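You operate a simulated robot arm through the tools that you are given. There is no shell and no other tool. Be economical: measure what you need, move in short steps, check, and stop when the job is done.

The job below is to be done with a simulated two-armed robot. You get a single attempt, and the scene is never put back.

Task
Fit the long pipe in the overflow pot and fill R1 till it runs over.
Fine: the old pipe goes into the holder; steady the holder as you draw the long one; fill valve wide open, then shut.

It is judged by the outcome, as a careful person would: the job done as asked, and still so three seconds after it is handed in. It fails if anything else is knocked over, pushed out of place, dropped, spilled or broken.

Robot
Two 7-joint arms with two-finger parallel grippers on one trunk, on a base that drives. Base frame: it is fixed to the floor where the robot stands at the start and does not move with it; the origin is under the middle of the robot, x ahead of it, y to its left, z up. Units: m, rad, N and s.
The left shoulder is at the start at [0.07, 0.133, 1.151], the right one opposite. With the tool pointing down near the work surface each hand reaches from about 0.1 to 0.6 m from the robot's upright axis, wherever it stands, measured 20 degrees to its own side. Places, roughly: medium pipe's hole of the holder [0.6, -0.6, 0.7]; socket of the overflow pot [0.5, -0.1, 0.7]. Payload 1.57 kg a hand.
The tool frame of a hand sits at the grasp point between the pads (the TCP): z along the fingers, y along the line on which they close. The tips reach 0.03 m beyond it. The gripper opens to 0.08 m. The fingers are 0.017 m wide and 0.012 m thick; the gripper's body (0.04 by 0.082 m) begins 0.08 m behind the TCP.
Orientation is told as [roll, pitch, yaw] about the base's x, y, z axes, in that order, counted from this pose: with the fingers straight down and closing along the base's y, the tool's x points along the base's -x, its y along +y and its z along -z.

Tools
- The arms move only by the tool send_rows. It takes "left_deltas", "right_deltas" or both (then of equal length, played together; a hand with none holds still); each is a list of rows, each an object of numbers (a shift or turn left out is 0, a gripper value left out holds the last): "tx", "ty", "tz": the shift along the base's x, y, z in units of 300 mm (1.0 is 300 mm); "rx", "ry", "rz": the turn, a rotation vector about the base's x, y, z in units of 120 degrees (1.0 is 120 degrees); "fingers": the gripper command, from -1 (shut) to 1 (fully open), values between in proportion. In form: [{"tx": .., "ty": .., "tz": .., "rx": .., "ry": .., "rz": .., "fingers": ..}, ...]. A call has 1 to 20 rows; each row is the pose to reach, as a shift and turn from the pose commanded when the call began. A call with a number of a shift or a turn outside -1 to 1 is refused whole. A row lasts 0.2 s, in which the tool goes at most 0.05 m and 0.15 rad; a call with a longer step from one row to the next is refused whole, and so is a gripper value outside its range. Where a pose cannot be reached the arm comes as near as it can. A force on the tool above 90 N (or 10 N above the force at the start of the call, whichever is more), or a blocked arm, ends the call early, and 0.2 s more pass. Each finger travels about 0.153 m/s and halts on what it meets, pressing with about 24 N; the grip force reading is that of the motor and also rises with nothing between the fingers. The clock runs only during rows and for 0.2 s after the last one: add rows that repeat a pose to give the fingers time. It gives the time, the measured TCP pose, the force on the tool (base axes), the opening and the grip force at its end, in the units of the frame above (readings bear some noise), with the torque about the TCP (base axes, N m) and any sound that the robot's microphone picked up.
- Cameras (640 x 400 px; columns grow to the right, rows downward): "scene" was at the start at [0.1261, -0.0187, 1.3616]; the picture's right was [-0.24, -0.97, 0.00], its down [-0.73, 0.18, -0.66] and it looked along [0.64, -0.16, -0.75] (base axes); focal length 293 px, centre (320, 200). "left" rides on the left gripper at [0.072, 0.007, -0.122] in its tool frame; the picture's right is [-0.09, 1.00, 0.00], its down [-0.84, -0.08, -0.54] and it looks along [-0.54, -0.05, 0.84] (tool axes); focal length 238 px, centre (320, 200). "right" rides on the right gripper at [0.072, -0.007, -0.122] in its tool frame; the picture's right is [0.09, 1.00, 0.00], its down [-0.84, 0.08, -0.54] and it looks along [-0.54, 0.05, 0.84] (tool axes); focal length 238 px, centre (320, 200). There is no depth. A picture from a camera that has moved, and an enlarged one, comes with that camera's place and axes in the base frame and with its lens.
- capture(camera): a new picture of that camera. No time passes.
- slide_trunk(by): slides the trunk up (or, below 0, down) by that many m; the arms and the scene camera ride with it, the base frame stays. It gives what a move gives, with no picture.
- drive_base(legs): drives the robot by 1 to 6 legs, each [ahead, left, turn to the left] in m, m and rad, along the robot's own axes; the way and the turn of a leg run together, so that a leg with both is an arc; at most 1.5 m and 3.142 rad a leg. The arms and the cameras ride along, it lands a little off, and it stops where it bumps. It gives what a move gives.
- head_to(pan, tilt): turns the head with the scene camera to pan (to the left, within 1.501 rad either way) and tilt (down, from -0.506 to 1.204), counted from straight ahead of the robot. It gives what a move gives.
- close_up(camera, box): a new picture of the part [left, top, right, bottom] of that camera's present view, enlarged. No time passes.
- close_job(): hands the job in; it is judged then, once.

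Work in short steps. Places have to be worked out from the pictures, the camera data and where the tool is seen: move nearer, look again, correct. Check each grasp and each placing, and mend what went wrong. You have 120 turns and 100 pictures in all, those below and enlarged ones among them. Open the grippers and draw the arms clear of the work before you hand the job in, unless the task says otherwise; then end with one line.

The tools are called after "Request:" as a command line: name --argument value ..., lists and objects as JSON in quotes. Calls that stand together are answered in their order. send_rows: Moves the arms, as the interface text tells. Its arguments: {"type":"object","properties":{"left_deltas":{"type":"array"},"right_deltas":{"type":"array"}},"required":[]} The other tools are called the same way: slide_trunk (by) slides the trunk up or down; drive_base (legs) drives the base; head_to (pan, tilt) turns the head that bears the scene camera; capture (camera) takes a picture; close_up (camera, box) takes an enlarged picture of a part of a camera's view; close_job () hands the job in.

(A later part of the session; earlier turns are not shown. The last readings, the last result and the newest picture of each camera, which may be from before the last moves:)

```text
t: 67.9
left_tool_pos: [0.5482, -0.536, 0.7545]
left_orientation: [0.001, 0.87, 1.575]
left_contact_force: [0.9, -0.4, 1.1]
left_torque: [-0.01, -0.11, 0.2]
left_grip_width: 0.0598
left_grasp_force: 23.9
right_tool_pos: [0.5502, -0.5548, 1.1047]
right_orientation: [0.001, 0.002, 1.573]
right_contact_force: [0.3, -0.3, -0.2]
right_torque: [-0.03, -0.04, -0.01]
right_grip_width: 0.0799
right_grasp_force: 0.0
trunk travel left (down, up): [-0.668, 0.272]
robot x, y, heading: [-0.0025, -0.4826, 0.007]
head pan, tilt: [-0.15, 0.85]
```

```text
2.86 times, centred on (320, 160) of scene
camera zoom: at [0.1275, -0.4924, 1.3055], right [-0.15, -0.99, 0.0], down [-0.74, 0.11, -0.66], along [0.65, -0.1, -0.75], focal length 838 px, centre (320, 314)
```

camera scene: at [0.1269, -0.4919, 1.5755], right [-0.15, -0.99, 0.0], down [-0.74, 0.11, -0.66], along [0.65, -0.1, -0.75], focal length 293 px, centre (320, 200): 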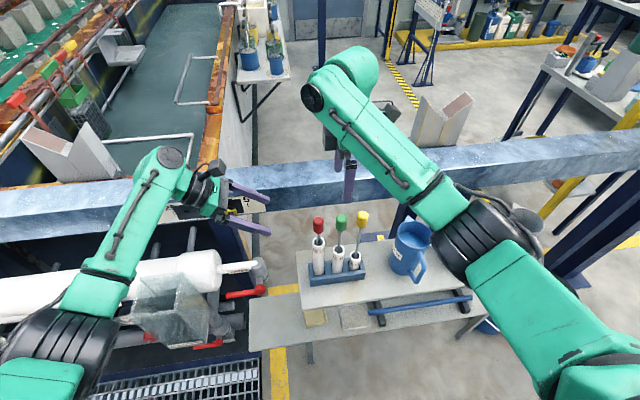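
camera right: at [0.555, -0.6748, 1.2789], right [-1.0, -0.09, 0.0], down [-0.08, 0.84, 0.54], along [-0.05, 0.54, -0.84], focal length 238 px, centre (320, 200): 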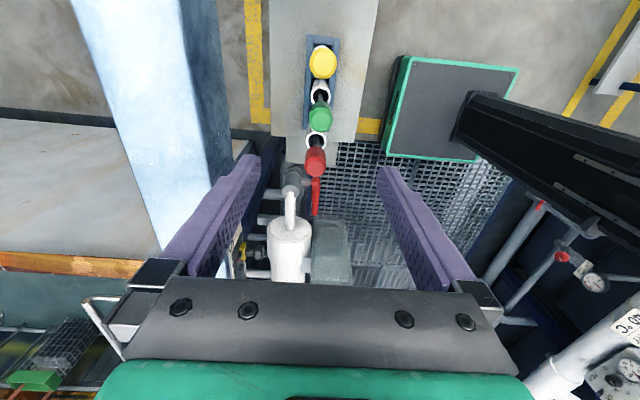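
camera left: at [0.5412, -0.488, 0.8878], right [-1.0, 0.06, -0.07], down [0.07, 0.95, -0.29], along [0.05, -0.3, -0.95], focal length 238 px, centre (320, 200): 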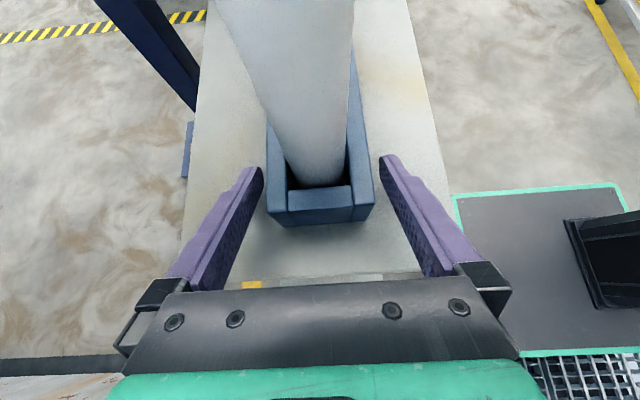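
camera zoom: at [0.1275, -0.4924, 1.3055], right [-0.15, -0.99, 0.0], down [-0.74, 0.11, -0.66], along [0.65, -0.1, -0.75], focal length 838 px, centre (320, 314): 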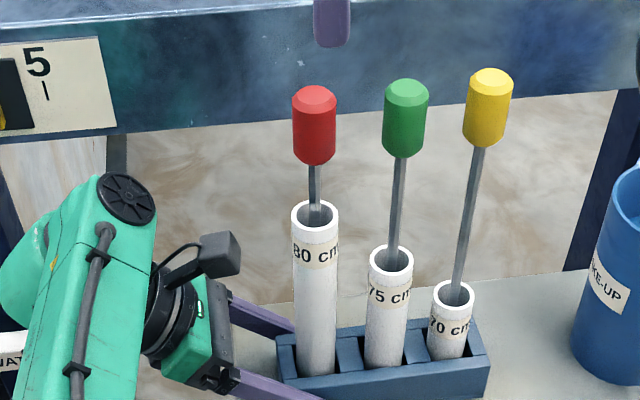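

The holder is steadied at 59.8 mm. The red knob is at (0.550, -0.553, 0.994), right under the right hand, so I'll descend and grip it.

Request:
send_rows --right_deltas '[{"tz": -0.12, "ty": 0.004}, {"tz": -0.24, "ty": 0.004}, {"tz": -0.35, "ty": 0.004}, {"tz": -0.35, "ty": 0.004}, {"tz": -0.35, "ty": 0.004, "fingers": -0.3}, {"tz": -0.35, "ty": 0.004, "fingers": -1}, {"tz": -0.35, "ty": 0.004, "fingers": -1}, {"tz": -0.35, "ty": 0.004, "fingers": -1}]'

Request:
capture --camera "right"

```text
t: 69.7
left_tool_pos: [0.5473, -0.5352, 0.7549]
left_orientation: [0.002, 0.873, 1.575]
left_contact_force: [2.1, 0.4, 1.8]
left_torque: [-0.14, -0.16, 0.14]
left_grip_width: 0.0597
left_grasp_force: 23.7
right_tool_pos: [0.5516, -0.5541, 1.0005]
right_orientation: [0.0, 0.002, 1.572]
right_contact_force: [-2.6, -1.0, -0.2]
right_torque: [-0.03, 0.65, -0.01]
right_grip_width: 0.0269
right_grasp_force: 24.0
trunk travel left (down, up): [-0.668, 0.272]
robot x, y, heading: [-0.0027, -0.4768, -0.004]
head pan, tilt: [-0.15, 0.85]
```

```text
30 pictures are left
camera right: at [0.5572, -0.6251, 1.1225], right [-1.0, -0.09, 0.0], down [-0.08, 0.84, 0.54], along [-0.05, 0.54, -0.84], focal length 238 px, centre (320, 200)
```

right: 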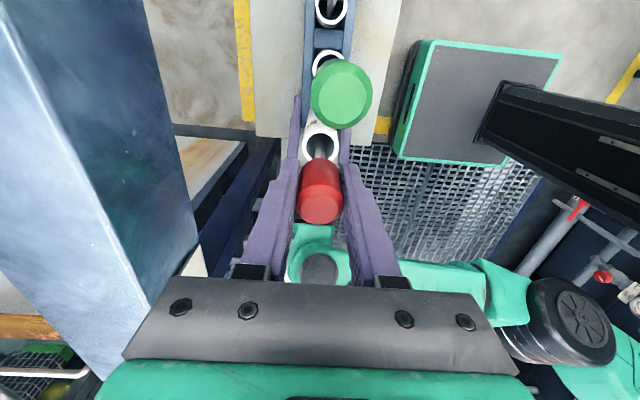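

The red knob is gripped. With the left hand holding, I'll draw it straight up slowly.

Request:
send_rows --right_deltas '[{"tz": 0.04}, {"tz": 0.08}, {"tz": 0.12}, {"tz": 0.17}, {"tz": 0.22}, {"tz": 0.28}, {"tz": 0.34}, {"tz": 0.4}, {"tz": 0.47}, {"tz": 0.54}, {"tz": 0.6}, {"tz": 0.65}, {"tz": 0.65}]'

Request:
capture --camera "scene"

```text
t: 72.5
left_tool_pos: [0.5461, -0.5357, 0.7559]
left_orientation: [0.003, 0.87, 1.575]
left_contact_force: [-2.2, -0.1, 2.0]
left_torque: [-0.62, -0.01, -0.23]
left_grip_width: 0.0596
left_grasp_force: 23.5
right_tool_pos: [0.5116, -0.5522, 1.1734]
right_orientation: [-0.003, 0.001, 1.573]
right_contact_force: [-1.0, -0.3, -1.2]
right_torque: [0.0, 0.07, -0.02]
right_grip_width: 0.0263
right_grasp_force: 24.0
right hand out of reach, approached as far as the arm can: row 9, 10, 11, 12, 13
trunk travel left (down, up): [-0.668, 0.272]
robot x, y, heading: [-0.0017, -0.4795, 0.002]
head pan, tilt: [-0.15, 0.85]
```

```text
29 pictures are left
camera scene: at [0.1255, -0.4934, 1.3056], right [-0.15, -0.99, 0.0], down [-0.74, 0.11, -0.66], along [0.65, -0.1, -0.75], focal length 293 px, centre (320, 200)
```

scene: 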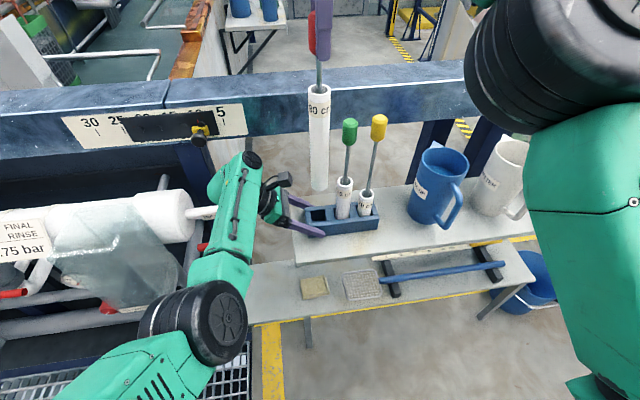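

The long pipe is out and the holder stayed put. I'll pull the pipe back in x, then release the holder and withdraw the left hand along its approach line.

Request:
send_rows --right_deltas '[{"tx": -0.1}, {"tx": -0.2}, {"tx": -0.3}, {"tx": -0.3}, {"tx": -0.3}, {"tx": -0.3}, {"tx": -0.3}, {"tx": -0.3}, {"tx": -0.3}, {"tx": -0.3}, {"tx": -0.3}, {"tx": -0.3}]' --left_deltas '[{"fingers": 0}, {"fingers": 1}, {"fingers": 1}, {"fingers": 1}, {"ty": 0.07, "tz": 0.06}, {"ty": 0.15, "tz": 0.13}, {"ty": 0.23, "tz": 0.2}, {"ty": 0.3, "tz": 0.3}, {"ty": 0.3, "tz": 0.44}, {"ty": 0.3, "tz": 0.58}, {"ty": 0.3, "tz": 0.7}, {"ty": 0.3, "tz": 0.7}]'

Request:
capture --camera "scene"

```text
t: 75.1
left_tool_pos: [0.5482, -0.4487, 0.9636]
left_orientation: [0.005, 0.871, 1.576]
left_contact_force: [-0.1, -0.5, 0.7]
left_torque: [0.01, -0.02, 0.03]
left_grip_width: 0.0797
left_grasp_force: 0.0
right_tool_pos: [0.4237, -0.5525, 1.1736]
right_orientation: [0.0, 0.002, 1.572]
right_contact_force: [-0.6, -0.5, -1.9]
right_torque: [0.02, 0.06, 0.0]
right_grip_width: 0.0265
right_grasp_force: 24.2
trunk travel left (down, up): [-0.668, 0.272]
robot x, y, heading: [-0.0013, -0.4805, -0.005]
head pan, tilt: [-0.15, 0.85]
```

```text
28 pictures are left
camera scene: at [0.1277, -0.4927, 1.3054], right [-0.15, -0.99, 0.0], down [-0.74, 0.11, -0.66], along [0.65, -0.1, -0.75], focal length 293 px, centre (320, 200)
```

scene: 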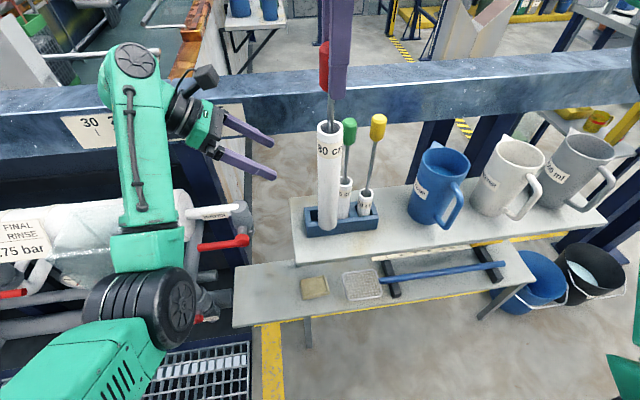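

The holder and the two remaining pipes stand undisturbed. I'll raise the trunk 0.2 m and strafe back to the left in front of the pot.

Request:
slide_trunk --by 0.2

Request:
drive_base --legs '[[0, 0.23, 0], [0, 0.23, 0]]'

Request:
send_rows --left_deltas '[{"tz": 0.1, "tx": -0.1}, {"tz": 0.1, "tx": -0.22, "ty": 0.06}, {"tz": 0.1, "tx": -0.34, "ty": 0.14}, {"tz": 0.1, "tx": -0.45, "ty": 0.23}, {"tz": 0.1, "tx": -0.55, "ty": 0.33}, {"tz": 0.1, "tx": -0.6, "ty": 0.45}, {"tz": 0.1, "tx": -0.6, "ty": 0.55}]'

Request:
head_to --pan -0.3 --tilt 0.9

Request:
capture --camera "scene"

Request:
capture --camera "right"

```text
t: 77.3
left_tool_pos: [0.5475, -0.4477, 1.1634]
left_orientation: [0.004, 0.872, 1.575]
left_contact_force: [-0.4, 0.0, -1.1]
left_torque: [0.01, -0.01, 0.03]
left_grip_width: 0.08
left_grasp_force: 0.1
right_tool_pos: [0.4236, -0.5509, 1.3729]
right_orientation: [-0.001, 0.0, 1.572]
right_contact_force: [-0.7, 1.0, -0.9]
right_torque: [0.0, 0.0, -0.02]
right_grip_width: 0.0265
right_grasp_force: 24.2
trunk travel left (down, up): [-0.868, 0.072]
robot x, y, heading: [0.0001, -0.4788, 0.005]
head pan, tilt: [-0.15, 0.85]
```

```text
t: 80.3
left_tool_pos: [0.5481, 0.0085, 1.1631]
left_orientation: [0.001, 0.868, 1.573]
left_contact_force: [0.7, 0.0, -0.8]
left_torque: [0.0, 0.0, -0.04]
left_grip_width: 0.0802
left_grasp_force: 0.0
right_tool_pos: [0.4221, -0.095, 1.3722]
right_orientation: [0.001, -0.002, 1.569]
right_contact_force: [-0.1, -0.3, -2.4]
right_torque: [0.01, 0.0, -0.01]
right_grip_width: 0.0263
right_grasp_force: 23.9
trunk travel left (down, up): [-0.868, 0.072]
robot x, y, heading: [0.0008, -0.0193, -0.003]
head pan, tilt: [-0.15, 0.85]
```

```text
t: 82.0
left_tool_pos: [0.3683, 0.1781, 1.1935]
left_orientation: [0.002, 0.874, 1.57]
left_contact_force: [0.2, 0.0, -0.7]
left_torque: [-0.03, -0.02, 0.02]
left_grip_width: 0.0799
left_grasp_force: 0.0
right_tool_pos: [0.4228, -0.0906, 1.3728]
right_orientation: [0.0, 0.003, 1.571]
right_contact_force: [0.5, -0.7, -0.9]
right_torque: [0.01, -0.02, 0.02]
right_grip_width: 0.0265
right_grasp_force: 24.2
trunk travel left (down, up): [-0.868, 0.072]
robot x, y, heading: [-0.0009, -0.0219, -0.001]
head pan, tilt: [-0.15, 0.85]
```

```text
t: 82.7
left_tool_pos: [0.3679, 0.177, 1.1932]
left_orientation: [0.005, 0.873, 1.571]
left_contact_force: [-0.1, -1.0, 0.0]
left_torque: [-0.02, -0.02, 0.0]
left_grip_width: 0.0802
left_grasp_force: 0.0
right_tool_pos: [0.4227, -0.0921, 1.3738]
right_orientation: [0.0, 0.001, 1.57]
right_contact_force: [0.3, 0.1, -1.7]
right_torque: [-0.02, -0.07, -0.03]
right_grip_width: 0.0265
right_grasp_force: 24.2
trunk travel left (down, up): [-0.868, 0.072]
robot x, y, heading: [-0.0024, -0.0181, 0.002]
head pan, tilt: [-0.3, 0.901]
```

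```text
27 pictures are left
camera scene: at [0.1221, -0.043, 1.5016], right [-0.3, -0.96, 0.0], down [-0.75, 0.23, -0.62], along [0.59, -0.18, -0.78], focal length 293 px, centre (320, 200)
```

scene: 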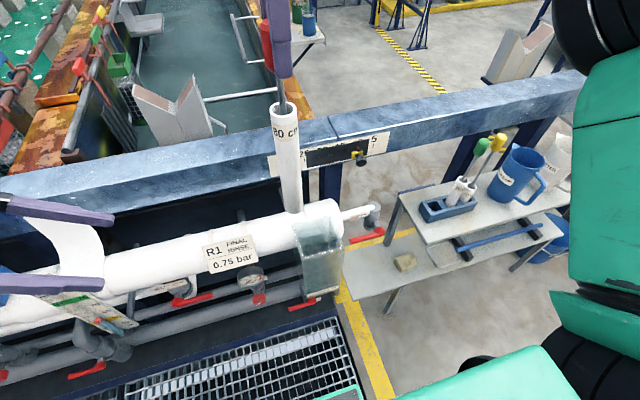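

```text
26 pictures are left
camera right: at [0.4287, -0.1634, 1.4964], right [-1.0, -0.09, 0.0], down [-0.08, 0.84, 0.54], along [-0.05, 0.54, -0.84], focal length 238 px, centre (320, 200)
```

right: 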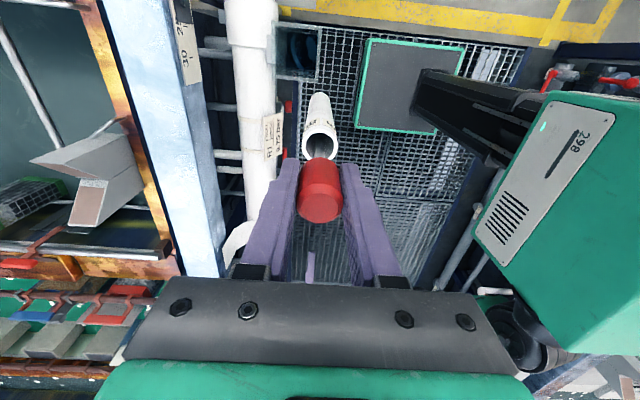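

The pot's socket ring shows in the right camera. I'll move over the position where the green pipe stood, (0.482, -0.150), and lower to just above the rim.

Request:
send_rows --right_deltas '[{"tx": 0.07, "ty": -0.065}, {"tx": 0.14, "ty": -0.13}, {"tx": 0.197, "ty": -0.194}, {"tx": 0.197, "ty": -0.194, "tz": -0.11}, {"tx": 0.197, "ty": -0.194, "tz": -0.22}, {"tx": 0.197, "ty": -0.194, "tz": -0.33}, {"tx": 0.197, "ty": -0.194, "tz": -0.42}, {"tx": 0.197, "ty": -0.194, "tz": -0.42}]'

Request:
close_up --camera "right" --box '[250, 20, 390, 230]'

Request:
close_up --camera "scene" --box '[250, 140, 380, 310]'

```text
t: 84.5
left_tool_pos: [0.3687, 0.1766, 1.1943]
left_orientation: [0.001, 0.872, 1.572]
left_contact_force: [1.5, -0.7, 1.1]
left_torque: [0.0, 0.04, -0.03]
left_grip_width: 0.08
left_grasp_force: 0.1
right_tool_pos: [0.482, -0.1509, 1.2466]
right_orientation: [0.001, 0.001, 1.571]
right_contact_force: [-0.7, 1.1, -2.3]
right_torque: [-0.02, -0.1, 0.03]
right_grip_width: 0.0262
right_grasp_force: 23.9
trunk travel left (down, up): [-0.868, 0.072]
robot x, y, heading: [0.0025, -0.0206, 0.001]
head pan, tilt: [-0.3, 0.901]
```

```text
1.90 times, centred on (320, 125) of right
camera zoom: at [0.4873, -0.2224, 1.37], right [-1.0, -0.09, 0.0], down [-0.08, 0.84, 0.54], along [-0.05, 0.54, -0.84], focal length 454 px, centre (320, 343)
```

zoom: 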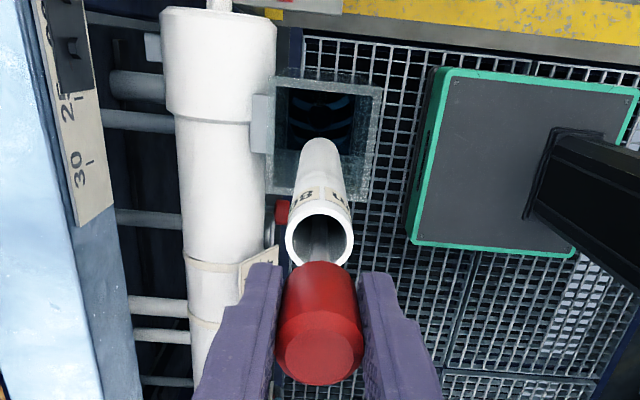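

```text
2.35 times, centred on (315, 225) of scene
camera zoom: at [0.1219, -0.0432, 1.5016], right [-0.3, -0.96, 0.0], down [-0.75, 0.23, -0.62], along [0.59, -0.18, -0.78], focal length 690 px, centre (332, 141)
```

zoom: 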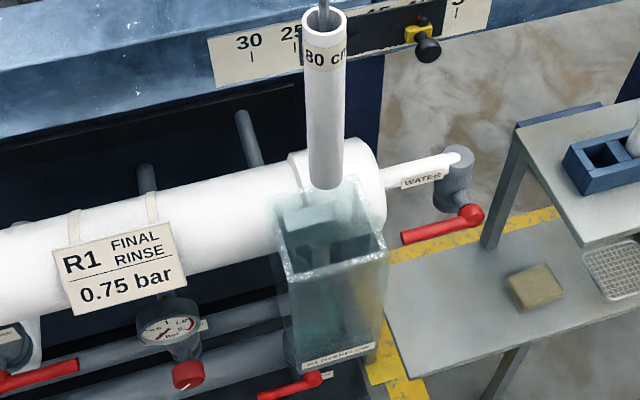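

The pipe is over the pot's centre. I'll lower it into the pot in steps, stopping above the expected seat (TCP≈0.93).

Request:
send_rows --right_deltas '[{"tz": -0.1}, {"tz": -0.2}, {"tz": -0.3}, {"tz": -0.4}, {"tz": -0.5}, {"tz": -0.6}, {"tz": -0.7}, {"tz": -0.77}, {"tz": -0.77}]'

Request:
close_up --camera "right" --box '[250, 20, 390, 230]'

Request:
close_up --camera "scene" --box '[260, 190, 380, 320]'

```text
t: 86.5
left_tool_pos: [0.3677, 0.1779, 1.1934]
left_orientation: [0.003, 0.874, 1.573]
left_contact_force: [-0.3, -0.8, 0.7]
left_torque: [0.01, -0.03, -0.04]
left_grip_width: 0.0798
left_grasp_force: 0.0
right_tool_pos: [0.4818, -0.1499, 1.0158]
right_orientation: [0.001, 0.001, 1.57]
right_contact_force: [-0.4, 0.0, -1.6]
right_torque: [-0.02, 0.14, 0.0]
right_grip_width: 0.0263
right_grasp_force: 24.1
trunk travel left (down, up): [-0.868, 0.072]
robot x, y, heading: [-0.0039, -0.0204, 0.002]
head pan, tilt: [-0.3, 0.901]
```

```text
1.90 times, centred on (320, 125) of right
camera zoom: at [0.4874, -0.2219, 1.1398], right [-1.0, -0.09, 0.0], down [-0.08, 0.84, 0.54], along [-0.05, 0.54, -0.84], focal length 454 px, centre (320, 343)
```

zoom: 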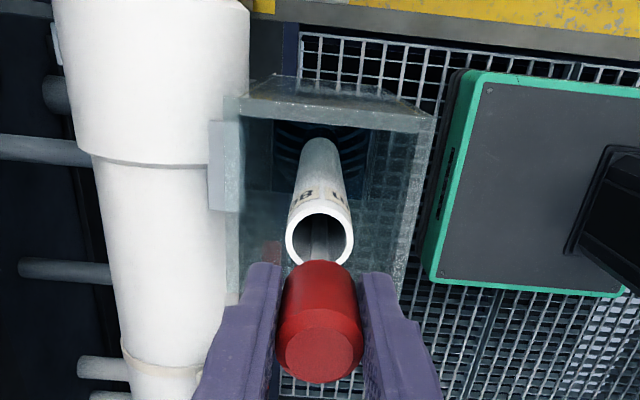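

```text
3.08 times, centred on (320, 255) of scene
camera zoom: at [0.1219, -0.0431, 1.5016], right [-0.3, -0.96, 0.0], down [-0.75, 0.23, -0.62], along [0.59, -0.18, -0.78], focal length 902 px, centre (320, 31)
```

zoom: 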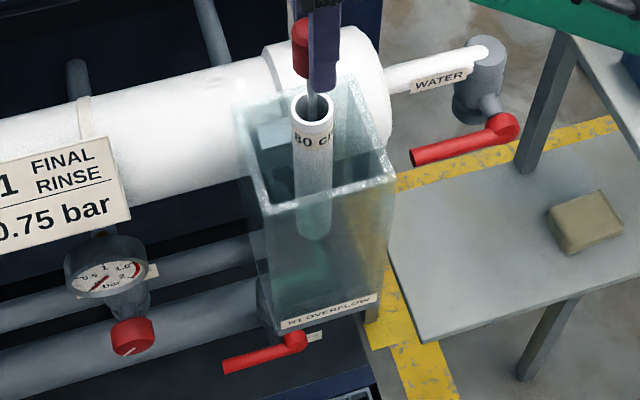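

It's going in freely. I'll lower another 5 cm and look through the wall at the socket.

Request:
send_rows --right_deltas '[{"tz": -0.05}, {"tz": -0.1}, {"tz": -0.14}, {"tz": -0.17}, {"tz": -0.17}]'

Request:
close_up --camera "scene" --box '[290, 210, 360, 310]'

```text
t: 87.7
left_tool_pos: [0.3679, 0.1779, 1.1946]
left_orientation: [0.003, 0.872, 1.572]
left_contact_force: [-0.1, -1.3, 0.2]
left_torque: [0.0, -0.03, 0.02]
left_grip_width: 0.08
left_grasp_force: 0.2
right_tool_pos: [0.4817, -0.1495, 0.9654]
right_orientation: [0.001, 0.003, 1.569]
right_contact_force: [1.0, 0.2, -0.5]
right_torque: [0.01, 0.12, 0.0]
right_grip_width: 0.0261
right_grasp_force: 24.0
trunk travel left (down, up): [-0.868, 0.072]
robot x, y, heading: [-0.0013, -0.0206, 0.001]
head pan, tilt: [-0.3, 0.901]
```

```text
4.00 times, centred on (325, 260) of scene
camera zoom: at [0.122, -0.0432, 1.5016], right [-0.3, -0.96, 0.0], down [-0.75, 0.23, -0.62], along [0.59, -0.18, -0.78], focal length 1173 px, centre (300, -40)
```

zoom: 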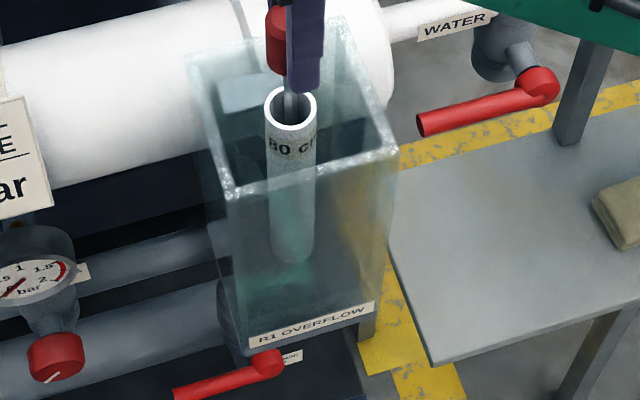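

Request:
send_rows --right_deltas '[{"tz": -0.02}, {"tz": -0.04}, {"tz": -0.06}, {"tz": -0.06}]'

```text
t: 88.7
left_tool_pos: [0.3676, 0.1781, 1.1939]
left_orientation: [0.002, 0.87, 1.572]
left_contact_force: [1.0, -0.8, 0.3]
left_torque: [0.0, -0.03, 0.02]
left_grip_width: 0.08
left_grasp_force: 0.0
right_tool_pos: [0.4803, -0.1498, 0.9471]
right_orientation: [0.0, 0.001, 1.57]
right_contact_force: [-0.1, 0.2, -1.1]
right_torque: [0.0, 0.11, 0.04]
right_grip_width: 0.0263
right_grasp_force: 23.5
trunk travel left (down, up): [-0.868, 0.072]
robot x, y, heading: [-0.0016, -0.0221, -0.001]
head pan, tilt: [-0.3, 0.901]
```

There's no contact yet at 0.947. I'll continue in 4 mm steps.

Request:
send_rows --right_deltas '[{"tz": -0.013}, {"tz": -0.026}, {"tz": -0.04}, {"tz": -0.04}]'

Request:
close_up --camera "scene" --box '[290, 210, 360, 310]'

```text
t: 89.7
left_tool_pos: [0.3687, 0.1779, 1.1948]
left_orientation: [0.003, 0.873, 1.572]
left_contact_force: [0.1, 0.3, 0.0]
left_torque: [-0.01, 0.01, -0.01]
left_grip_width: 0.0799
left_grasp_force: 0.1
right_tool_pos: [0.4805, -0.1505, 0.9353]
right_orientation: [0.0, 0.004, 1.571]
right_contact_force: [-0.7, 0.2, -1.4]
right_torque: [-0.01, 0.13, 0.0]
right_grip_width: 0.0264
right_grasp_force: 24.5
trunk travel left (down, up): [-0.868, 0.072]
robot x, y, heading: [0.0003, -0.0193, 0.005]
head pan, tilt: [-0.3, 0.901]
```

```text
4.00 times, centred on (325, 260) of scene
camera zoom: at [0.1221, -0.0432, 1.5016], right [-0.3, -0.96, 0.0], down [-0.75, 0.23, -0.62], along [0.59, -0.18, -0.78], focal length 1173 px, centre (300, -40)
```

zoom: 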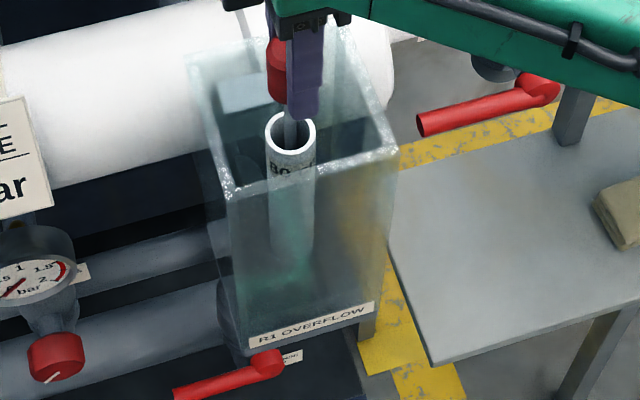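

Still free at 0.935, and the foot is entering the socket. I'll continue down until it bears.

Request:
send_rows --right_deltas '[{"tz": -0.01}, {"tz": -0.02}, {"tz": -0.03}, {"tz": -0.03}]'

```text
t: 90.7
left_tool_pos: [0.3632, 0.1786, 1.195]
left_orientation: [-0.002, 0.874, 1.569]
left_contact_force: [0.6, 0.2, 0.6]
left_torque: [-0.01, -0.04, 0.01]
left_grip_width: 0.0799
left_grasp_force: 0.1
right_tool_pos: [0.4792, -0.1495, 0.929]
right_orientation: [-0.004, 0.001, 1.57]
right_contact_force: [-0.2, -0.3, 21.5]
right_torque: [0.06, 0.35, -0.02]
right_grip_width: 0.0268
right_grasp_force: 24.1
trunk travel left (down, up): [-0.868, 0.072]
robot x, y, heading: [-0.0003, -0.0201, -0.001]
head pan, tilt: [-0.3, 0.901]
```

It bears at TCP 0.929–0.931, the same height at which the seated green pipe was gripped, and in the holder the red and green knobs stood level. So the long pipe is seated; I'll ease off, release and rise.

Request:
send_rows --right_deltas '[{"tz": 0.01}, {"tz": 0.02}, {"tz": 0.02, "fingers": 0.2}, {"tz": 0.02, "fingers": 1}, {"tz": 0.02, "fingers": 1}, {"tz": 0.02, "fingers": 1}, {"tz": 0.12}, {"tz": 0.26}, {"tz": 0.4}, {"tz": 0.54}, {"tz": 0.54}]'

Request:
close_up --camera "right" --box '[220, 20, 420, 200]'

Request:
close_up --camera "scene" --box '[270, 190, 370, 310]'

```text
t: 93.0
left_tool_pos: [0.3681, 0.1774, 1.1934]
left_orientation: [0.002, 0.873, 1.573]
left_contact_force: [-0.2, 0.4, -0.6]
left_torque: [0.06, 0.0, 0.0]
left_grip_width: 0.0801
left_grasp_force: 0.1
right_tool_pos: [0.4819, -0.151, 1.088]
right_orientation: [-0.002, 0.002, 1.572]
right_contact_force: [-0.5, 0.3, 0.2]
right_torque: [0.0, 0.03, 0.0]
right_grip_width: 0.0798
right_grasp_force: 0.1
trunk travel left (down, up): [-0.868, 0.072]
robot x, y, heading: [-0.0026, -0.0213, -0.002]
head pan, tilt: [-0.3, 0.901]
```

```text
2.22 times, centred on (320, 110) of right
camera zoom: at [0.488, -0.222, 1.2121], right [-1.0, -0.09, 0.0], down [-0.08, 0.84, 0.54], along [-0.05, 0.54, -0.84], focal length 530 px, centre (320, 400)
```

zoom: 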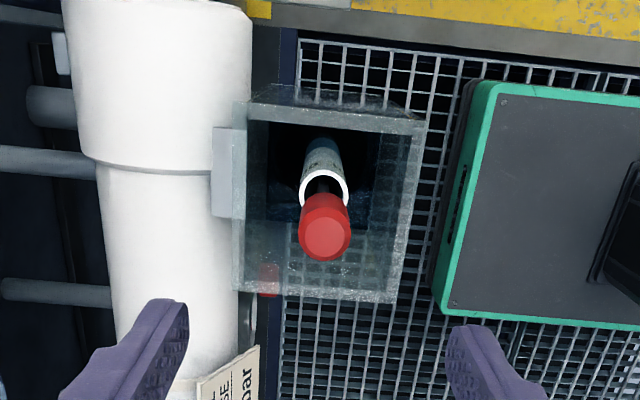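

```text
3.33 times, centred on (320, 250) of scene
camera zoom: at [0.1217, -0.0434, 1.5016], right [-0.3, -0.96, 0.0], down [-0.75, 0.23, -0.62], along [0.59, -0.18, -0.78], focal length 978 px, centre (320, 33)
```

zoom: 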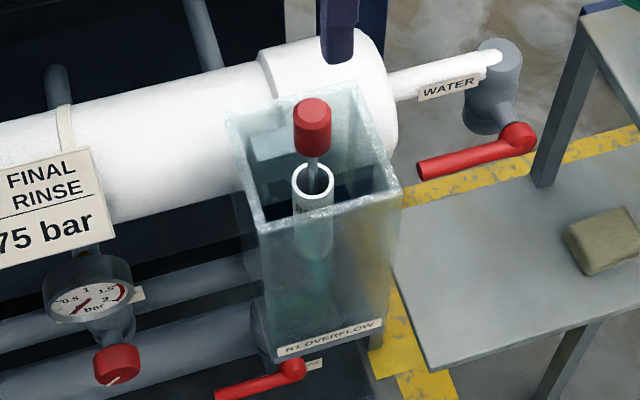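

The long pipe stands upright in the pot. Next is the fill valve: I'll untilt the left hand and turn it back to default out of the way, then look at the valve with the head camera.

Request:
send_rows --left_deltas '[{"rx": 0.07, "tx": -0.05}, {"rx": 0.14, "tx": -0.1}, {"rx": 0.21, "tx": -0.15, "ty": 0.05}, {"rx": 0.28, "tx": -0.2, "ty": 0.1}, {"rx": 0.35, "tx": -0.2, "ty": 0.15}, {"rx": 0.416, "tx": -0.2, "ty": 0.2}]' --right_deltas '[{"tz": 0.1}, {"tz": 0.2}, {"tz": 0.3}, {"tz": 0.4}, {"tz": 0.4, "tx": -0.1}, {"tz": 0.4, "tx": -0.2}]'

Request:
send_rows --left_deltas '[{"rz": -0.07}, {"rz": -0.14}, {"rz": -0.21}, {"rz": -0.28}, {"rz": -0.35}, {"rz": -0.42}, {"rz": -0.49}, {"rz": -0.56}, {"rz": -0.63}, {"rz": -0.7}, {"rz": -0.75}, {"rz": -0.75}]'

Request:
head_to --pan 0.2 --tilt 0.95

Request:
capture --camera "scene"

Request:
capture --camera "left"

```text
t: 94.5
left_tool_pos: [0.306, 0.2342, 1.1958]
left_orientation: [0.0, -0.004, 1.57]
left_contact_force: [-0.2, -0.5, -0.1]
left_torque: [-0.01, 0.04, -0.01]
left_grip_width: 0.0802
left_grasp_force: 0.1
right_tool_pos: [0.4194, -0.1512, 1.2084]
right_orientation: [0.0, 0.0, 1.569]
right_contact_force: [-0.9, 0.3, 0.3]
right_torque: [0.03, -0.02, 0.02]
right_grip_width: 0.0799
right_grasp_force: 0.1
trunk travel left (down, up): [-0.868, 0.072]
robot x, y, heading: [0.0018, -0.0201, -0.002]
head pan, tilt: [-0.3, 0.901]
```

```text
t: 97.0
left_tool_pos: [0.3072, 0.2366, 1.1934]
left_orientation: [0.0, 0.0, -0.002]
left_contact_force: [0.8, -0.3, -1.1]
left_torque: [0.04, 0.05, 0.0]
left_grip_width: 0.0801
left_grasp_force: 0.0
right_tool_pos: [0.4219, -0.1504, 1.2077]
right_orientation: [0.0, 0.001, 1.57]
right_contact_force: [-0.4, 1.1, -0.4]
right_torque: [-0.01, 0.03, 0.0]
right_grip_width: 0.08
right_grasp_force: 0.0
trunk travel left (down, up): [-0.868, 0.072]
robot x, y, heading: [-0.0029, -0.0212, -0.002]
head pan, tilt: [-0.3, 0.901]
```

```text
t: 98.0
left_tool_pos: [0.3075, 0.2357, 1.1934]
left_orientation: [0.001, 0.0, 0.0]
left_contact_force: [-0.2, 0.5, -0.2]
left_torque: [0.06, -0.02, -0.02]
left_grip_width: 0.0801
left_grasp_force: 0.1
right_tool_pos: [0.4223, -0.1499, 1.2076]
right_orientation: [-0.001, 0.002, 1.57]
right_contact_force: [0.1, -0.6, 0.0]
right_torque: [0.02, -0.01, 0.03]
right_grip_width: 0.0798
right_grasp_force: 0.0
trunk travel left (down, up): [-0.868, 0.072]
robot x, y, heading: [-0.0021, -0.0219, 0.001]
head pan, tilt: [0.201, 0.949]
```

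```text
17 pictures are left
camera scene: at [0.1208, -0.0064, 1.498], right [0.2, -0.98, 0.0], down [-0.8, -0.16, -0.58], along [0.57, 0.12, -0.81], focal length 293 px, centre (320, 200)
```

scene: 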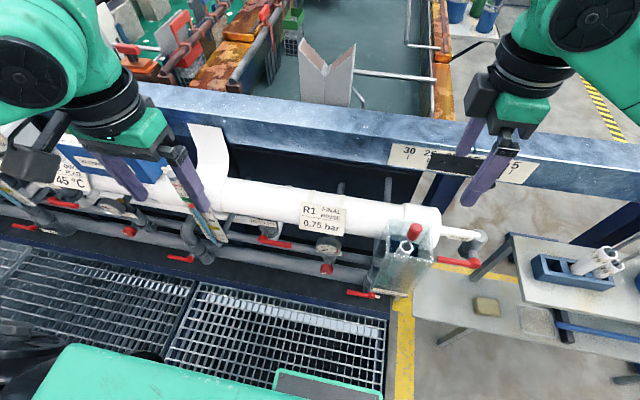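

```text
16 pictures are left
camera left: at [0.2362, 0.2443, 1.3156], right [0.09, 1.0, 0.0], down [0.84, -0.08, 0.54], along [0.54, -0.05, -0.84], focal length 238 px, centre (320, 200)
```

left: 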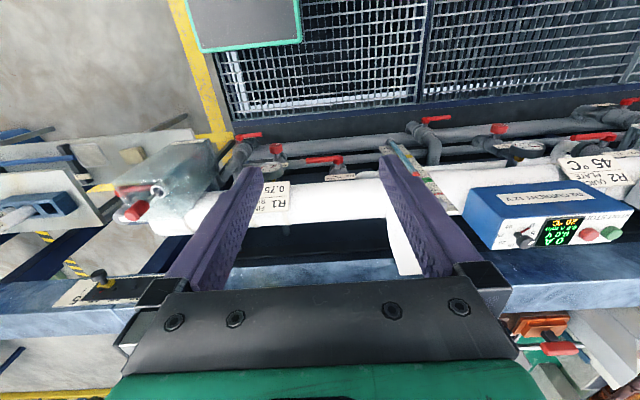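

I'll zoom in on the fill valve from both cameras.

Request:
close_up --camera "scene" --box '[200, 205, 350, 290]'

Request:
close_up --camera "left" --box '[230, 110, 410, 220]'

```text
4.27 times, centred on (275, 248) of scene
camera zoom: at [0.1208, -0.0064, 1.498], right [0.2, -0.98, 0.0], down [-0.8, -0.16, -0.58], along [0.57, 0.12, -0.81], focal length 1251 px, centre (512, -3)
```

zoom: 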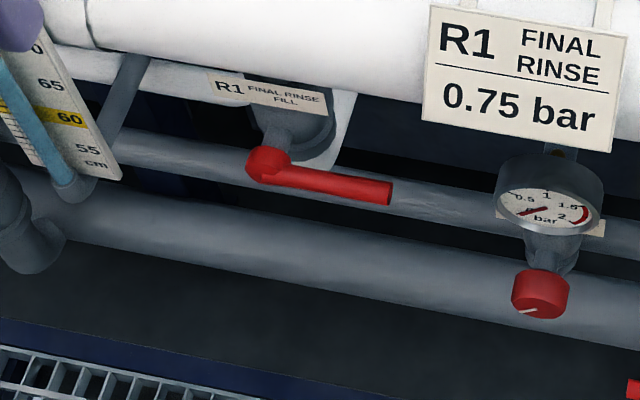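

```text
3.56 times, centred on (320, 165) of left
camera zoom: at [0.2362, 0.2443, 1.3156], right [0.09, 1.0, 0.0], down [0.84, -0.08, 0.54], along [0.54, -0.05, -0.84], focal length 848 px, centre (320, 324)
```

zoom: 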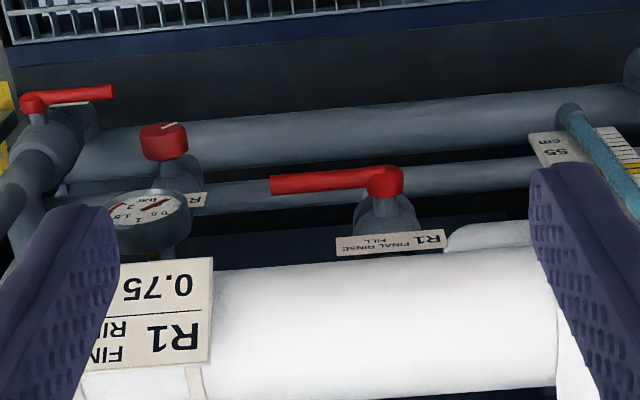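

The stem points towards the robot and the lever lies horizontal, across the vertical fill pipe, so the valve is shut. The pivot is at about (0.537, 0.275, 0.627) and the tip at (0.527, 0.176, 0.635). I'll bring the right hand up and back, then lower the trunk so the left hand can reach in horizontally under R1.

Request:
send_rows --right_deltas '[{"tz": 0.15}, {"tz": 0.3}, {"tz": 0.45}, {"tz": 0.5, "tx": -0.1}, {"tz": 0.5, "tx": -0.2}, {"tz": 0.5, "tx": -0.27}, {"tz": 0.5, "tx": -0.27}]'

Request:
slide_trunk --by -0.3

Request:
send_rows --left_deltas '[{"tx": 0.1, "tz": 0.05}, {"tx": 0.2, "tz": 0.1, "ty": -0.05}, {"tx": 0.3, "tz": 0.15, "ty": -0.12}, {"tx": 0.4, "tz": 0.2, "ty": -0.17}, {"tx": 0.4, "tz": 0.2, "ty": -0.17}]'

```text
t: 99.6
left_tool_pos: [0.3081, 0.237, 1.1935]
left_orientation: [0.001, 0.001, -0.001]
left_contact_force: [-0.2, 0.9, 0.0]
left_torque: [-0.01, 0.04, -0.02]
left_grip_width: 0.08
left_grasp_force: 0.1
right_tool_pos: [0.3409, -0.1495, 1.3589]
right_orientation: [-0.001, 0.002, 1.57]
right_contact_force: [-0.2, 0.2, -0.3]
right_torque: [-0.01, 0.02, 0.0]
right_grip_width: 0.0801
right_grasp_force: 0.1
trunk travel left (down, up): [-0.868, 0.072]
robot x, y, heading: [-0.0006, -0.0208, -0.003]
head pan, tilt: [0.201, 0.949]
```

```text
t: 102.6
left_tool_pos: [0.3072, 0.2353, 0.8933]
left_orientation: [0.001, 0.0, -0.001]
left_contact_force: [-0.3, -0.1, -0.7]
left_torque: [0.01, -0.02, -0.01]
left_grip_width: 0.08
left_grasp_force: 0.1
right_tool_pos: [0.3399, -0.15, 1.0571]
right_orientation: [0.0, 0.0, 1.572]
right_contact_force: [-0.6, 0.1, 0.2]
right_torque: [-0.02, 0.01, -0.01]
right_grip_width: 0.0797
right_grasp_force: 0.1
trunk travel left (down, up): [-0.568, 0.372]
robot x, y, heading: [0.0004, -0.0201, 0.006]
head pan, tilt: [0.201, 0.949]
```

```text
t: 103.8
left_tool_pos: [0.428, 0.1868, 0.9544]
left_orientation: [0.0, 0.0, 0.0]
left_contact_force: [0.5, 0.5, 1.0]
left_torque: [-0.04, 0.0, 0.0]
left_grip_width: 0.0799
left_grasp_force: 0.0
right_tool_pos: [0.3391, -0.1502, 1.0584]
right_orientation: [-0.003, 0.003, 1.569]
right_contact_force: [0.3, 0.3, 0.6]
right_torque: [-0.05, -0.01, 0.02]
right_grip_width: 0.0798
right_grasp_force: 0.1
trunk travel left (down, up): [-0.568, 0.372]
robot x, y, heading: [-0.0051, -0.0206, -0.003]
head pan, tilt: [0.201, 0.949]
```

Now I'll pitch the left hand to point forward.

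Request:
send_rows --left_deltas '[{"ry": -0.07}, {"ry": -0.14}, {"ry": -0.21}, {"ry": -0.28}, {"ry": -0.35}, {"ry": -0.42}, {"ry": -0.49}, {"ry": -0.56}, {"ry": -0.63}, {"ry": -0.7}, {"ry": -0.75}, {"ry": -0.75}]'

Request:
send_rows --left_deltas '[{"rx": -0.07}, {"rx": -0.14}, {"rx": -0.21}, {"rx": -0.28}, {"rx": -0.35}, {"rx": -0.42}, {"rx": -0.49}, {"rx": -0.56}, {"rx": -0.63}, {"rx": -0.7}, {"rx": -0.75}, {"rx": -0.75}]'

```text
t: 106.4
left_tool_pos: [0.4656, 0.1942, 0.9321]
left_orientation: [1.69, -1.567, -1.687]
left_contact_force: [0.0, 0.1, -0.4]
left_torque: [-0.02, 0.0, 0.05]
left_grip_width: 0.0802
left_grasp_force: 0.1
left hand out of reach, approached as far as the arm can: row 5, 6, 7, 8, 9, 10, 11, 12
right_tool_pos: [0.3406, -0.1507, 1.0568]
right_orientation: [0.003, 0.002, 1.57]
right_contact_force: [-0.6, -0.1, 0.9]
right_torque: [0.01, 0.02, 0.01]
right_grip_width: 0.0798
right_grasp_force: 0.0
trunk travel left (down, up): [-0.568, 0.372]
robot x, y, heading: [-0.0003, -0.0178, -0.003]
head pan, tilt: [0.201, 0.949]
```

```text
t: 109.0
left_tool_pos: [0.4652, 0.194, 0.9324]
left_orientation: [-1.577, 0.004, 1.567]
left_contact_force: [0.3, -0.4, -0.5]
left_torque: [0.03, 0.0, 0.0]
left_grip_width: 0.0799
left_grasp_force: 0.0
right_tool_pos: [0.34, -0.1504, 1.0577]
right_orientation: [-0.001, 0.001, 1.57]
right_contact_force: [0.0, 0.3, 0.3]
right_torque: [-0.01, 0.03, 0.0]
right_grip_width: 0.0798
right_grasp_force: 0.0
trunk travel left (down, up): [-0.568, 0.372]
robot x, y, heading: [-0.0005, -0.0206, 0.003]
head pan, tilt: [0.201, 0.949]
```

The orientation is reached, but the hand is too close to R1. I'll back the base up 8 cm, then lower the hand in front of the lever.

Request:
drive_base --legs '[[-0.08, 0, 0]]'

Request:
send_rows --left_deltas '[{"tz": -0.15}, {"tz": -0.3}, {"tz": -0.45}, {"tz": -0.6}, {"tz": -0.75}, {"tz": -0.9}, {"tz": -0.99}, {"tz": -0.99}]'

Request:
capture --camera "scene"

Request:
capture --camera "left"

```text
t: 110.0
left_tool_pos: [0.3839, 0.1929, 0.934]
left_orientation: [-1.579, 0.001, 1.567]
left_contact_force: [-1.0, -0.2, 0.6]
left_torque: [-0.02, 0.04, 0.0]
left_grip_width: 0.08
left_grasp_force: 0.1
right_tool_pos: [0.2574, -0.1504, 1.0581]
right_orientation: [0.001, 0.002, 1.572]
right_contact_force: [0.6, -0.4, -0.2]
right_torque: [-0.02, -0.01, 0.0]
right_grip_width: 0.0798
right_grasp_force: 0.1
trunk travel left (down, up): [-0.568, 0.372]
robot x, y, heading: [-0.0833, -0.0252, -0.002]
head pan, tilt: [0.201, 0.949]
```

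```text
t: 111.8
left_tool_pos: [0.3861, 0.1928, 0.6367]
left_orientation: [-1.578, 0.003, 1.568]
left_contact_force: [0.0, -0.1, -0.4]
left_torque: [0.03, 0.03, -0.02]
left_grip_width: 0.08
left_grasp_force: 0.1
right_tool_pos: [0.2596, -0.1504, 1.0577]
right_orientation: [0.0, 0.002, 1.571]
right_contact_force: [-0.2, 0.7, 0.5]
right_torque: [-0.01, -0.01, -0.01]
right_grip_width: 0.0799
right_grasp_force: 0.0
trunk travel left (down, up): [-0.568, 0.372]
robot x, y, heading: [-0.0831, -0.0206, -0.001]
head pan, tilt: [0.201, 0.949]
```

```text
13 pictures are left
camera scene: at [0.0402, -0.0066, 1.198], right [0.2, -0.98, 0.0], down [-0.8, -0.16, -0.58], along [0.57, 0.12, -0.81], focal length 293 px, centre (320, 200)
```

scene: 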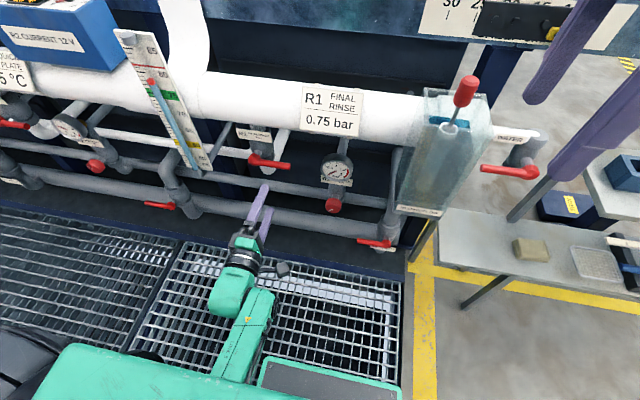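

```text
12 pictures are left
camera left: at [0.2633, 0.1227, 0.6288], right [0.01, 0.09, -1.0], down [-0.54, 0.84, 0.07], along [0.84, 0.54, 0.05], focal length 238 px, centre (320, 200)
```

left: 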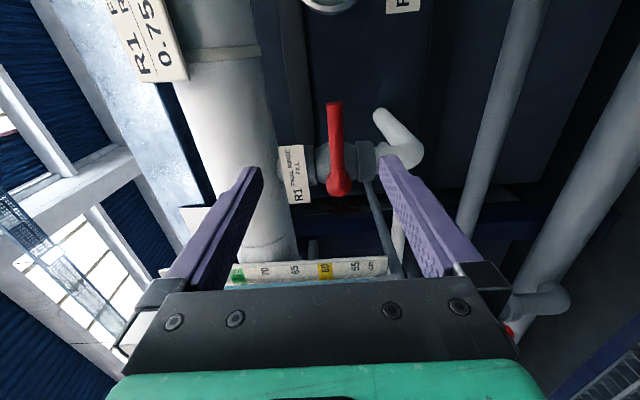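

The lever lies between the fingers' heights at z≈0.62, y 0.173–0.278. I'll lower 15 mm, move forward to straddle it near the tip, and check.

Request:
send_rows --left_deltas '[{"tz": -0.052}, {"tz": -0.052, "tx": 0.12}, {"tz": -0.052, "tx": 0.24}, {"tz": -0.052, "tx": 0.34}, {"tz": -0.052, "tx": 0.42}, {"tz": -0.052, "tx": 0.42}]'

Request:
capture --camera "left"

```text
t: 113.2
left_tool_pos: [0.5121, 0.1937, 0.6208]
left_orientation: [-1.579, -0.002, 1.566]
left_contact_force: [0.0, 0.1, 0.8]
left_torque: [-0.01, 0.02, 0.03]
left_grip_width: 0.08
left_grasp_force: 0.1
right_tool_pos: [0.2588, -0.15, 1.058]
right_orientation: [-0.001, 0.001, 1.57]
right_contact_force: [0.0, 0.9, 0.6]
right_torque: [0.02, -0.03, 0.01]
right_grip_width: 0.0798
right_grasp_force: 0.1
trunk travel left (down, up): [-0.568, 0.372]
robot x, y, heading: [-0.0808, -0.0243, -0.002]
head pan, tilt: [0.201, 0.949]
```

```text
11 pictures are left
camera left: at [0.3897, 0.1231, 0.6131], right [0.01, 0.09, -1.0], down [-0.54, 0.84, 0.07], along [0.84, 0.54, 0.06], focal length 238 px, centre (320, 200)
```

left: 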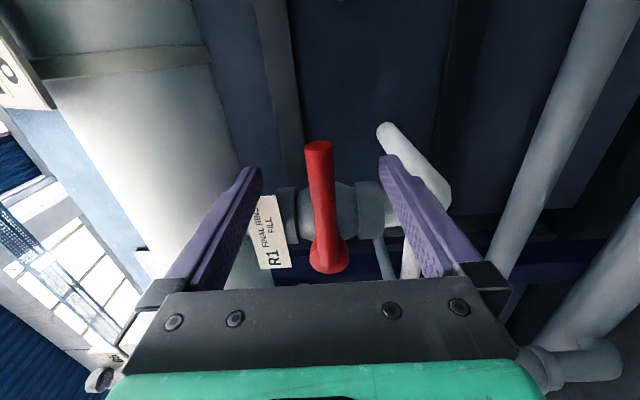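

The lever is centred between the fingers and within their depth, so I'll close on it.

Request:
send_rows --left_deltas '[{"fingers": 0.3}, {"fingers": -0.4}, {"fingers": -1}, {"fingers": -1}, {"fingers": -1}]'

```text
t: 114.4
left_tool_pos: [0.5111, 0.1948, 0.6198]
left_orientation: [-1.577, 0.002, 1.567]
left_contact_force: [-1.1, -0.1, -1.9]
left_torque: [0.05, 0.02, -0.02]
left_grip_width: 0.0175
left_grasp_force: 32.3
right_tool_pos: [0.2599, -0.1506, 1.0582]
right_orientation: [0.0, 0.0, 1.57]
right_contact_force: [1.1, -0.1, 0.8]
right_torque: [0.05, 0.01, -0.04]
right_grip_width: 0.0798
right_grasp_force: 0.0
trunk travel left (down, up): [-0.568, 0.372]
robot x, y, heading: [-0.0825, -0.0219, -0.0]
head pan, tilt: [0.201, 0.949]
```

The lever is gripped at 17.5 mm. I'll try the first 16° of the arc downwards and read the force to confirm the turning direction.

Request:
send_rows --left_deltas '[{"ty": 0.001, "tz": -0.019, "rx": 0.033}, {"ty": 0.0027, "tz": -0.0384, "rx": 0.0667}, {"ty": 0.006, "tz": -0.057, "rx": 0.1}, {"ty": 0.0107, "tz": -0.076, "rx": 0.1333}, {"ty": 0.0107, "tz": -0.076, "rx": 0.1333}]'

```text
t: 115.6
left_tool_pos: [0.5118, 0.1972, 0.5983]
left_orientation: [-1.579, -0.279, 1.568]
left_contact_force: [1.8, 1.1, 2.6]
left_torque: [0.19, -0.08, 0.17]
left_grip_width: 0.0174
left_grasp_force: 32.5
right_tool_pos: [0.2594, -0.1496, 1.0585]
right_orientation: [0.0, 0.0, 1.571]
right_contact_force: [0.2, -1.1, -0.1]
right_torque: [-0.02, -0.02, -0.01]
right_grip_width: 0.08
right_grasp_force: 0.1
trunk travel left (down, up): [-0.568, 0.372]
robot x, y, heading: [-0.0828, -0.0216, 0.004]
head pan, tilt: [0.201, 0.949]
```

It turns easily downwards. I'll follow the arc to the full quarter turn.

Request:
send_rows --left_deltas '[{"ty": 0.0132, "tz": -0.0361, "rx": 0.0667}, {"ty": 0.0312, "tz": -0.0701, "rx": 0.1333}, {"ty": 0.0538, "tz": -0.1012, "rx": 0.2}, {"ty": 0.0806, "tz": -0.1289, "rx": 0.2667}, {"ty": 0.1109, "tz": -0.1526, "rx": 0.3333}, {"ty": 0.1442, "tz": -0.1718, "rx": 0.4}, {"ty": 0.1798, "tz": -0.1862, "rx": 0.4667}, {"ty": 0.2172, "tz": -0.1955, "rx": 0.5333}, {"ty": 0.2554, "tz": -0.1996, "rx": 0.6}, {"ty": 0.27, "tz": -0.1997, "rx": 0.625}, {"ty": 0.27, "tz": -0.1997, "rx": 0.625}]'

Request:
capture --camera "scene"

```text
t: 118.0
left_tool_pos: [0.5101, 0.2734, 0.5523]
left_orientation: [1.033, -1.552, -1.042]
left_contact_force: [-15.1, -11.3, -18.9]
left_torque: [-0.18, 0.2, -0.29]
left_grip_width: 0.0173
left_grasp_force: 32.0
left hand out of reach, approached as far as the arm can: row 6, 7, 8, 9, 10, 11
right_tool_pos: [0.261, -0.1493, 1.0579]
right_orientation: [0.001, -0.001, 1.57]
right_contact_force: [-0.1, 0.5, -0.2]
right_torque: [0.01, 0.01, -0.02]
right_grip_width: 0.0799
right_grasp_force: 0.0
trunk travel left (down, up): [-0.568, 0.372]
robot x, y, heading: [-0.0785, -0.0229, -0.003]
head pan, tilt: [0.201, 0.949]
```

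```text
10 pictures are left
camera scene: at [0.0417, -0.0064, 1.1978], right [0.2, -0.98, 0.0], down [-0.8, -0.16, -0.58], along [0.57, 0.12, -0.81], focal length 293 px, centre (320, 200)
```

scene: 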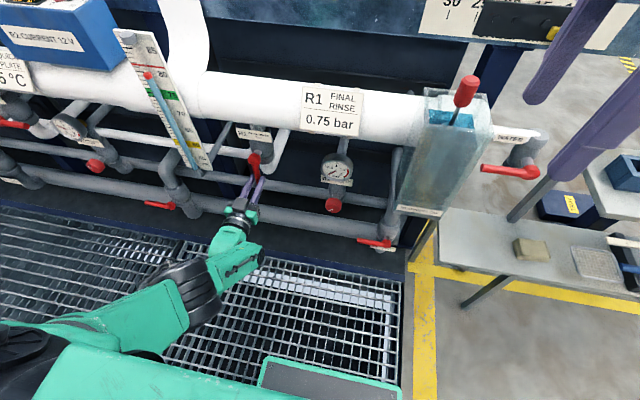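

The lever is essentially vertical, and blue water is showing in the pot. I'll zoom once to verify both.

Request:
close_up --camera "scene" --box '[215, 70, 515, 250]'

```text
2.13 times, centred on (365, 160) of scene
camera zoom: at [0.0417, -0.0064, 1.1978], right [0.2, -0.98, 0.0], down [-0.8, -0.16, -0.58], along [0.57, 0.12, -0.81], focal length 626 px, centre (224, 285)
```

zoom: 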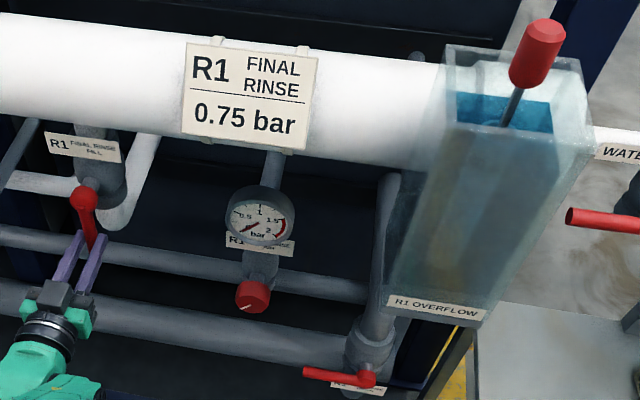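

The water surface in the pot is at about z≈0.849, right at the long pipe's top edge. I'll hold the valve open a couple of seconds and look again to confirm it's running over at a steady level.

Request:
send_rows --left_deltas '[{}, {}, {}, {}, {}, {}, {}, {}, {}, {}]'

Request:
close_up --camera "scene" --box '[395, 65, 515, 165]'

```text
t: 120.2
left_tool_pos: [0.511, 0.2749, 0.552]
left_orientation: [1.01, -1.551, -1.017]
left_contact_force: [-16.3, -12.5, -17.0]
left_torque: [-0.19, 0.45, -0.31]
left_grip_width: 0.0173
left_grasp_force: 32.1
right_tool_pos: [0.2596, -0.1502, 1.0573]
right_orientation: [0.002, 0.003, 1.57]
right_contact_force: [-0.2, 0.7, -0.6]
right_torque: [-0.01, -0.02, 0.0]
right_grip_width: 0.08
right_grasp_force: 0.0
trunk travel left (down, up): [-0.568, 0.372]
robot x, y, heading: [-0.0777, -0.0225, 0.003]
head pan, tilt: [0.201, 0.949]
```

```text
4.00 times, centred on (455, 115) of scene
camera zoom: at [0.0416, -0.0065, 1.1978], right [0.2, -0.98, 0.0], down [-0.8, -0.16, -0.58], along [0.57, 0.12, -0.81], focal length 1173 px, centre (-220, 540)
```

zoom: 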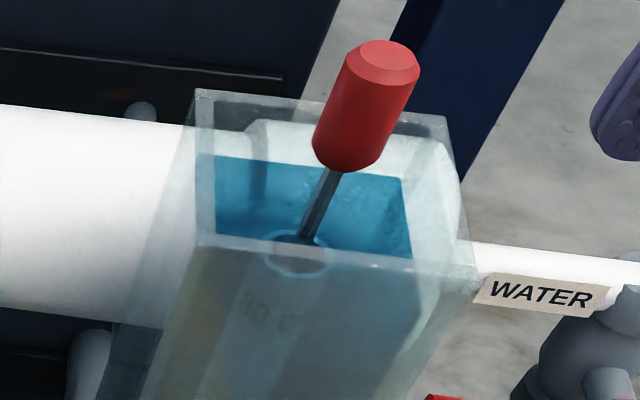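

The water is just at the pipe's rim (ring ≈0.859, water ≈0.857), having risen about 8 mm in 2 s. I'll hold briefly again to see it spill into the pipe; the pot's own rim still has about 2 cm spare.

Request:
send_rows --left_deltas '[{}, {}, {}, {}, {}, {}, {}]'

Request:
close_up --camera "scene" --box '[395, 65, 515, 165]'

```text
t: 121.8
left_tool_pos: [0.5113, 0.2741, 0.5521]
left_orientation: [1.023, -1.551, -1.029]
left_contact_force: [-15.3, -11.8, -17.0]
left_torque: [-0.17, 0.45, -0.32]
left_grip_width: 0.0176
left_grasp_force: 32.1
right_tool_pos: [0.2604, -0.1504, 1.0575]
right_orientation: [0.002, 0.001, 1.57]
right_contact_force: [-1.0, 0.2, 0.1]
right_torque: [0.01, -0.01, -0.03]
right_grip_width: 0.0799
right_grasp_force: 0.0
trunk travel left (down, up): [-0.568, 0.372]
robot x, y, heading: [-0.0798, -0.0186, -0.001]
head pan, tilt: [0.201, 0.949]
```

```text
4.00 times, centred on (455, 115) of scene
camera zoom: at [0.0416, -0.0065, 1.1978], right [0.2, -0.98, 0.0], down [-0.8, -0.16, -0.58], along [0.57, 0.12, -0.81], focal length 1173 px, centre (-220, 540)
```

zoom: 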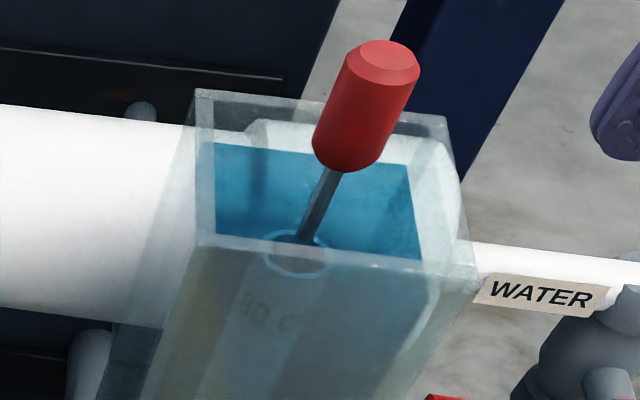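

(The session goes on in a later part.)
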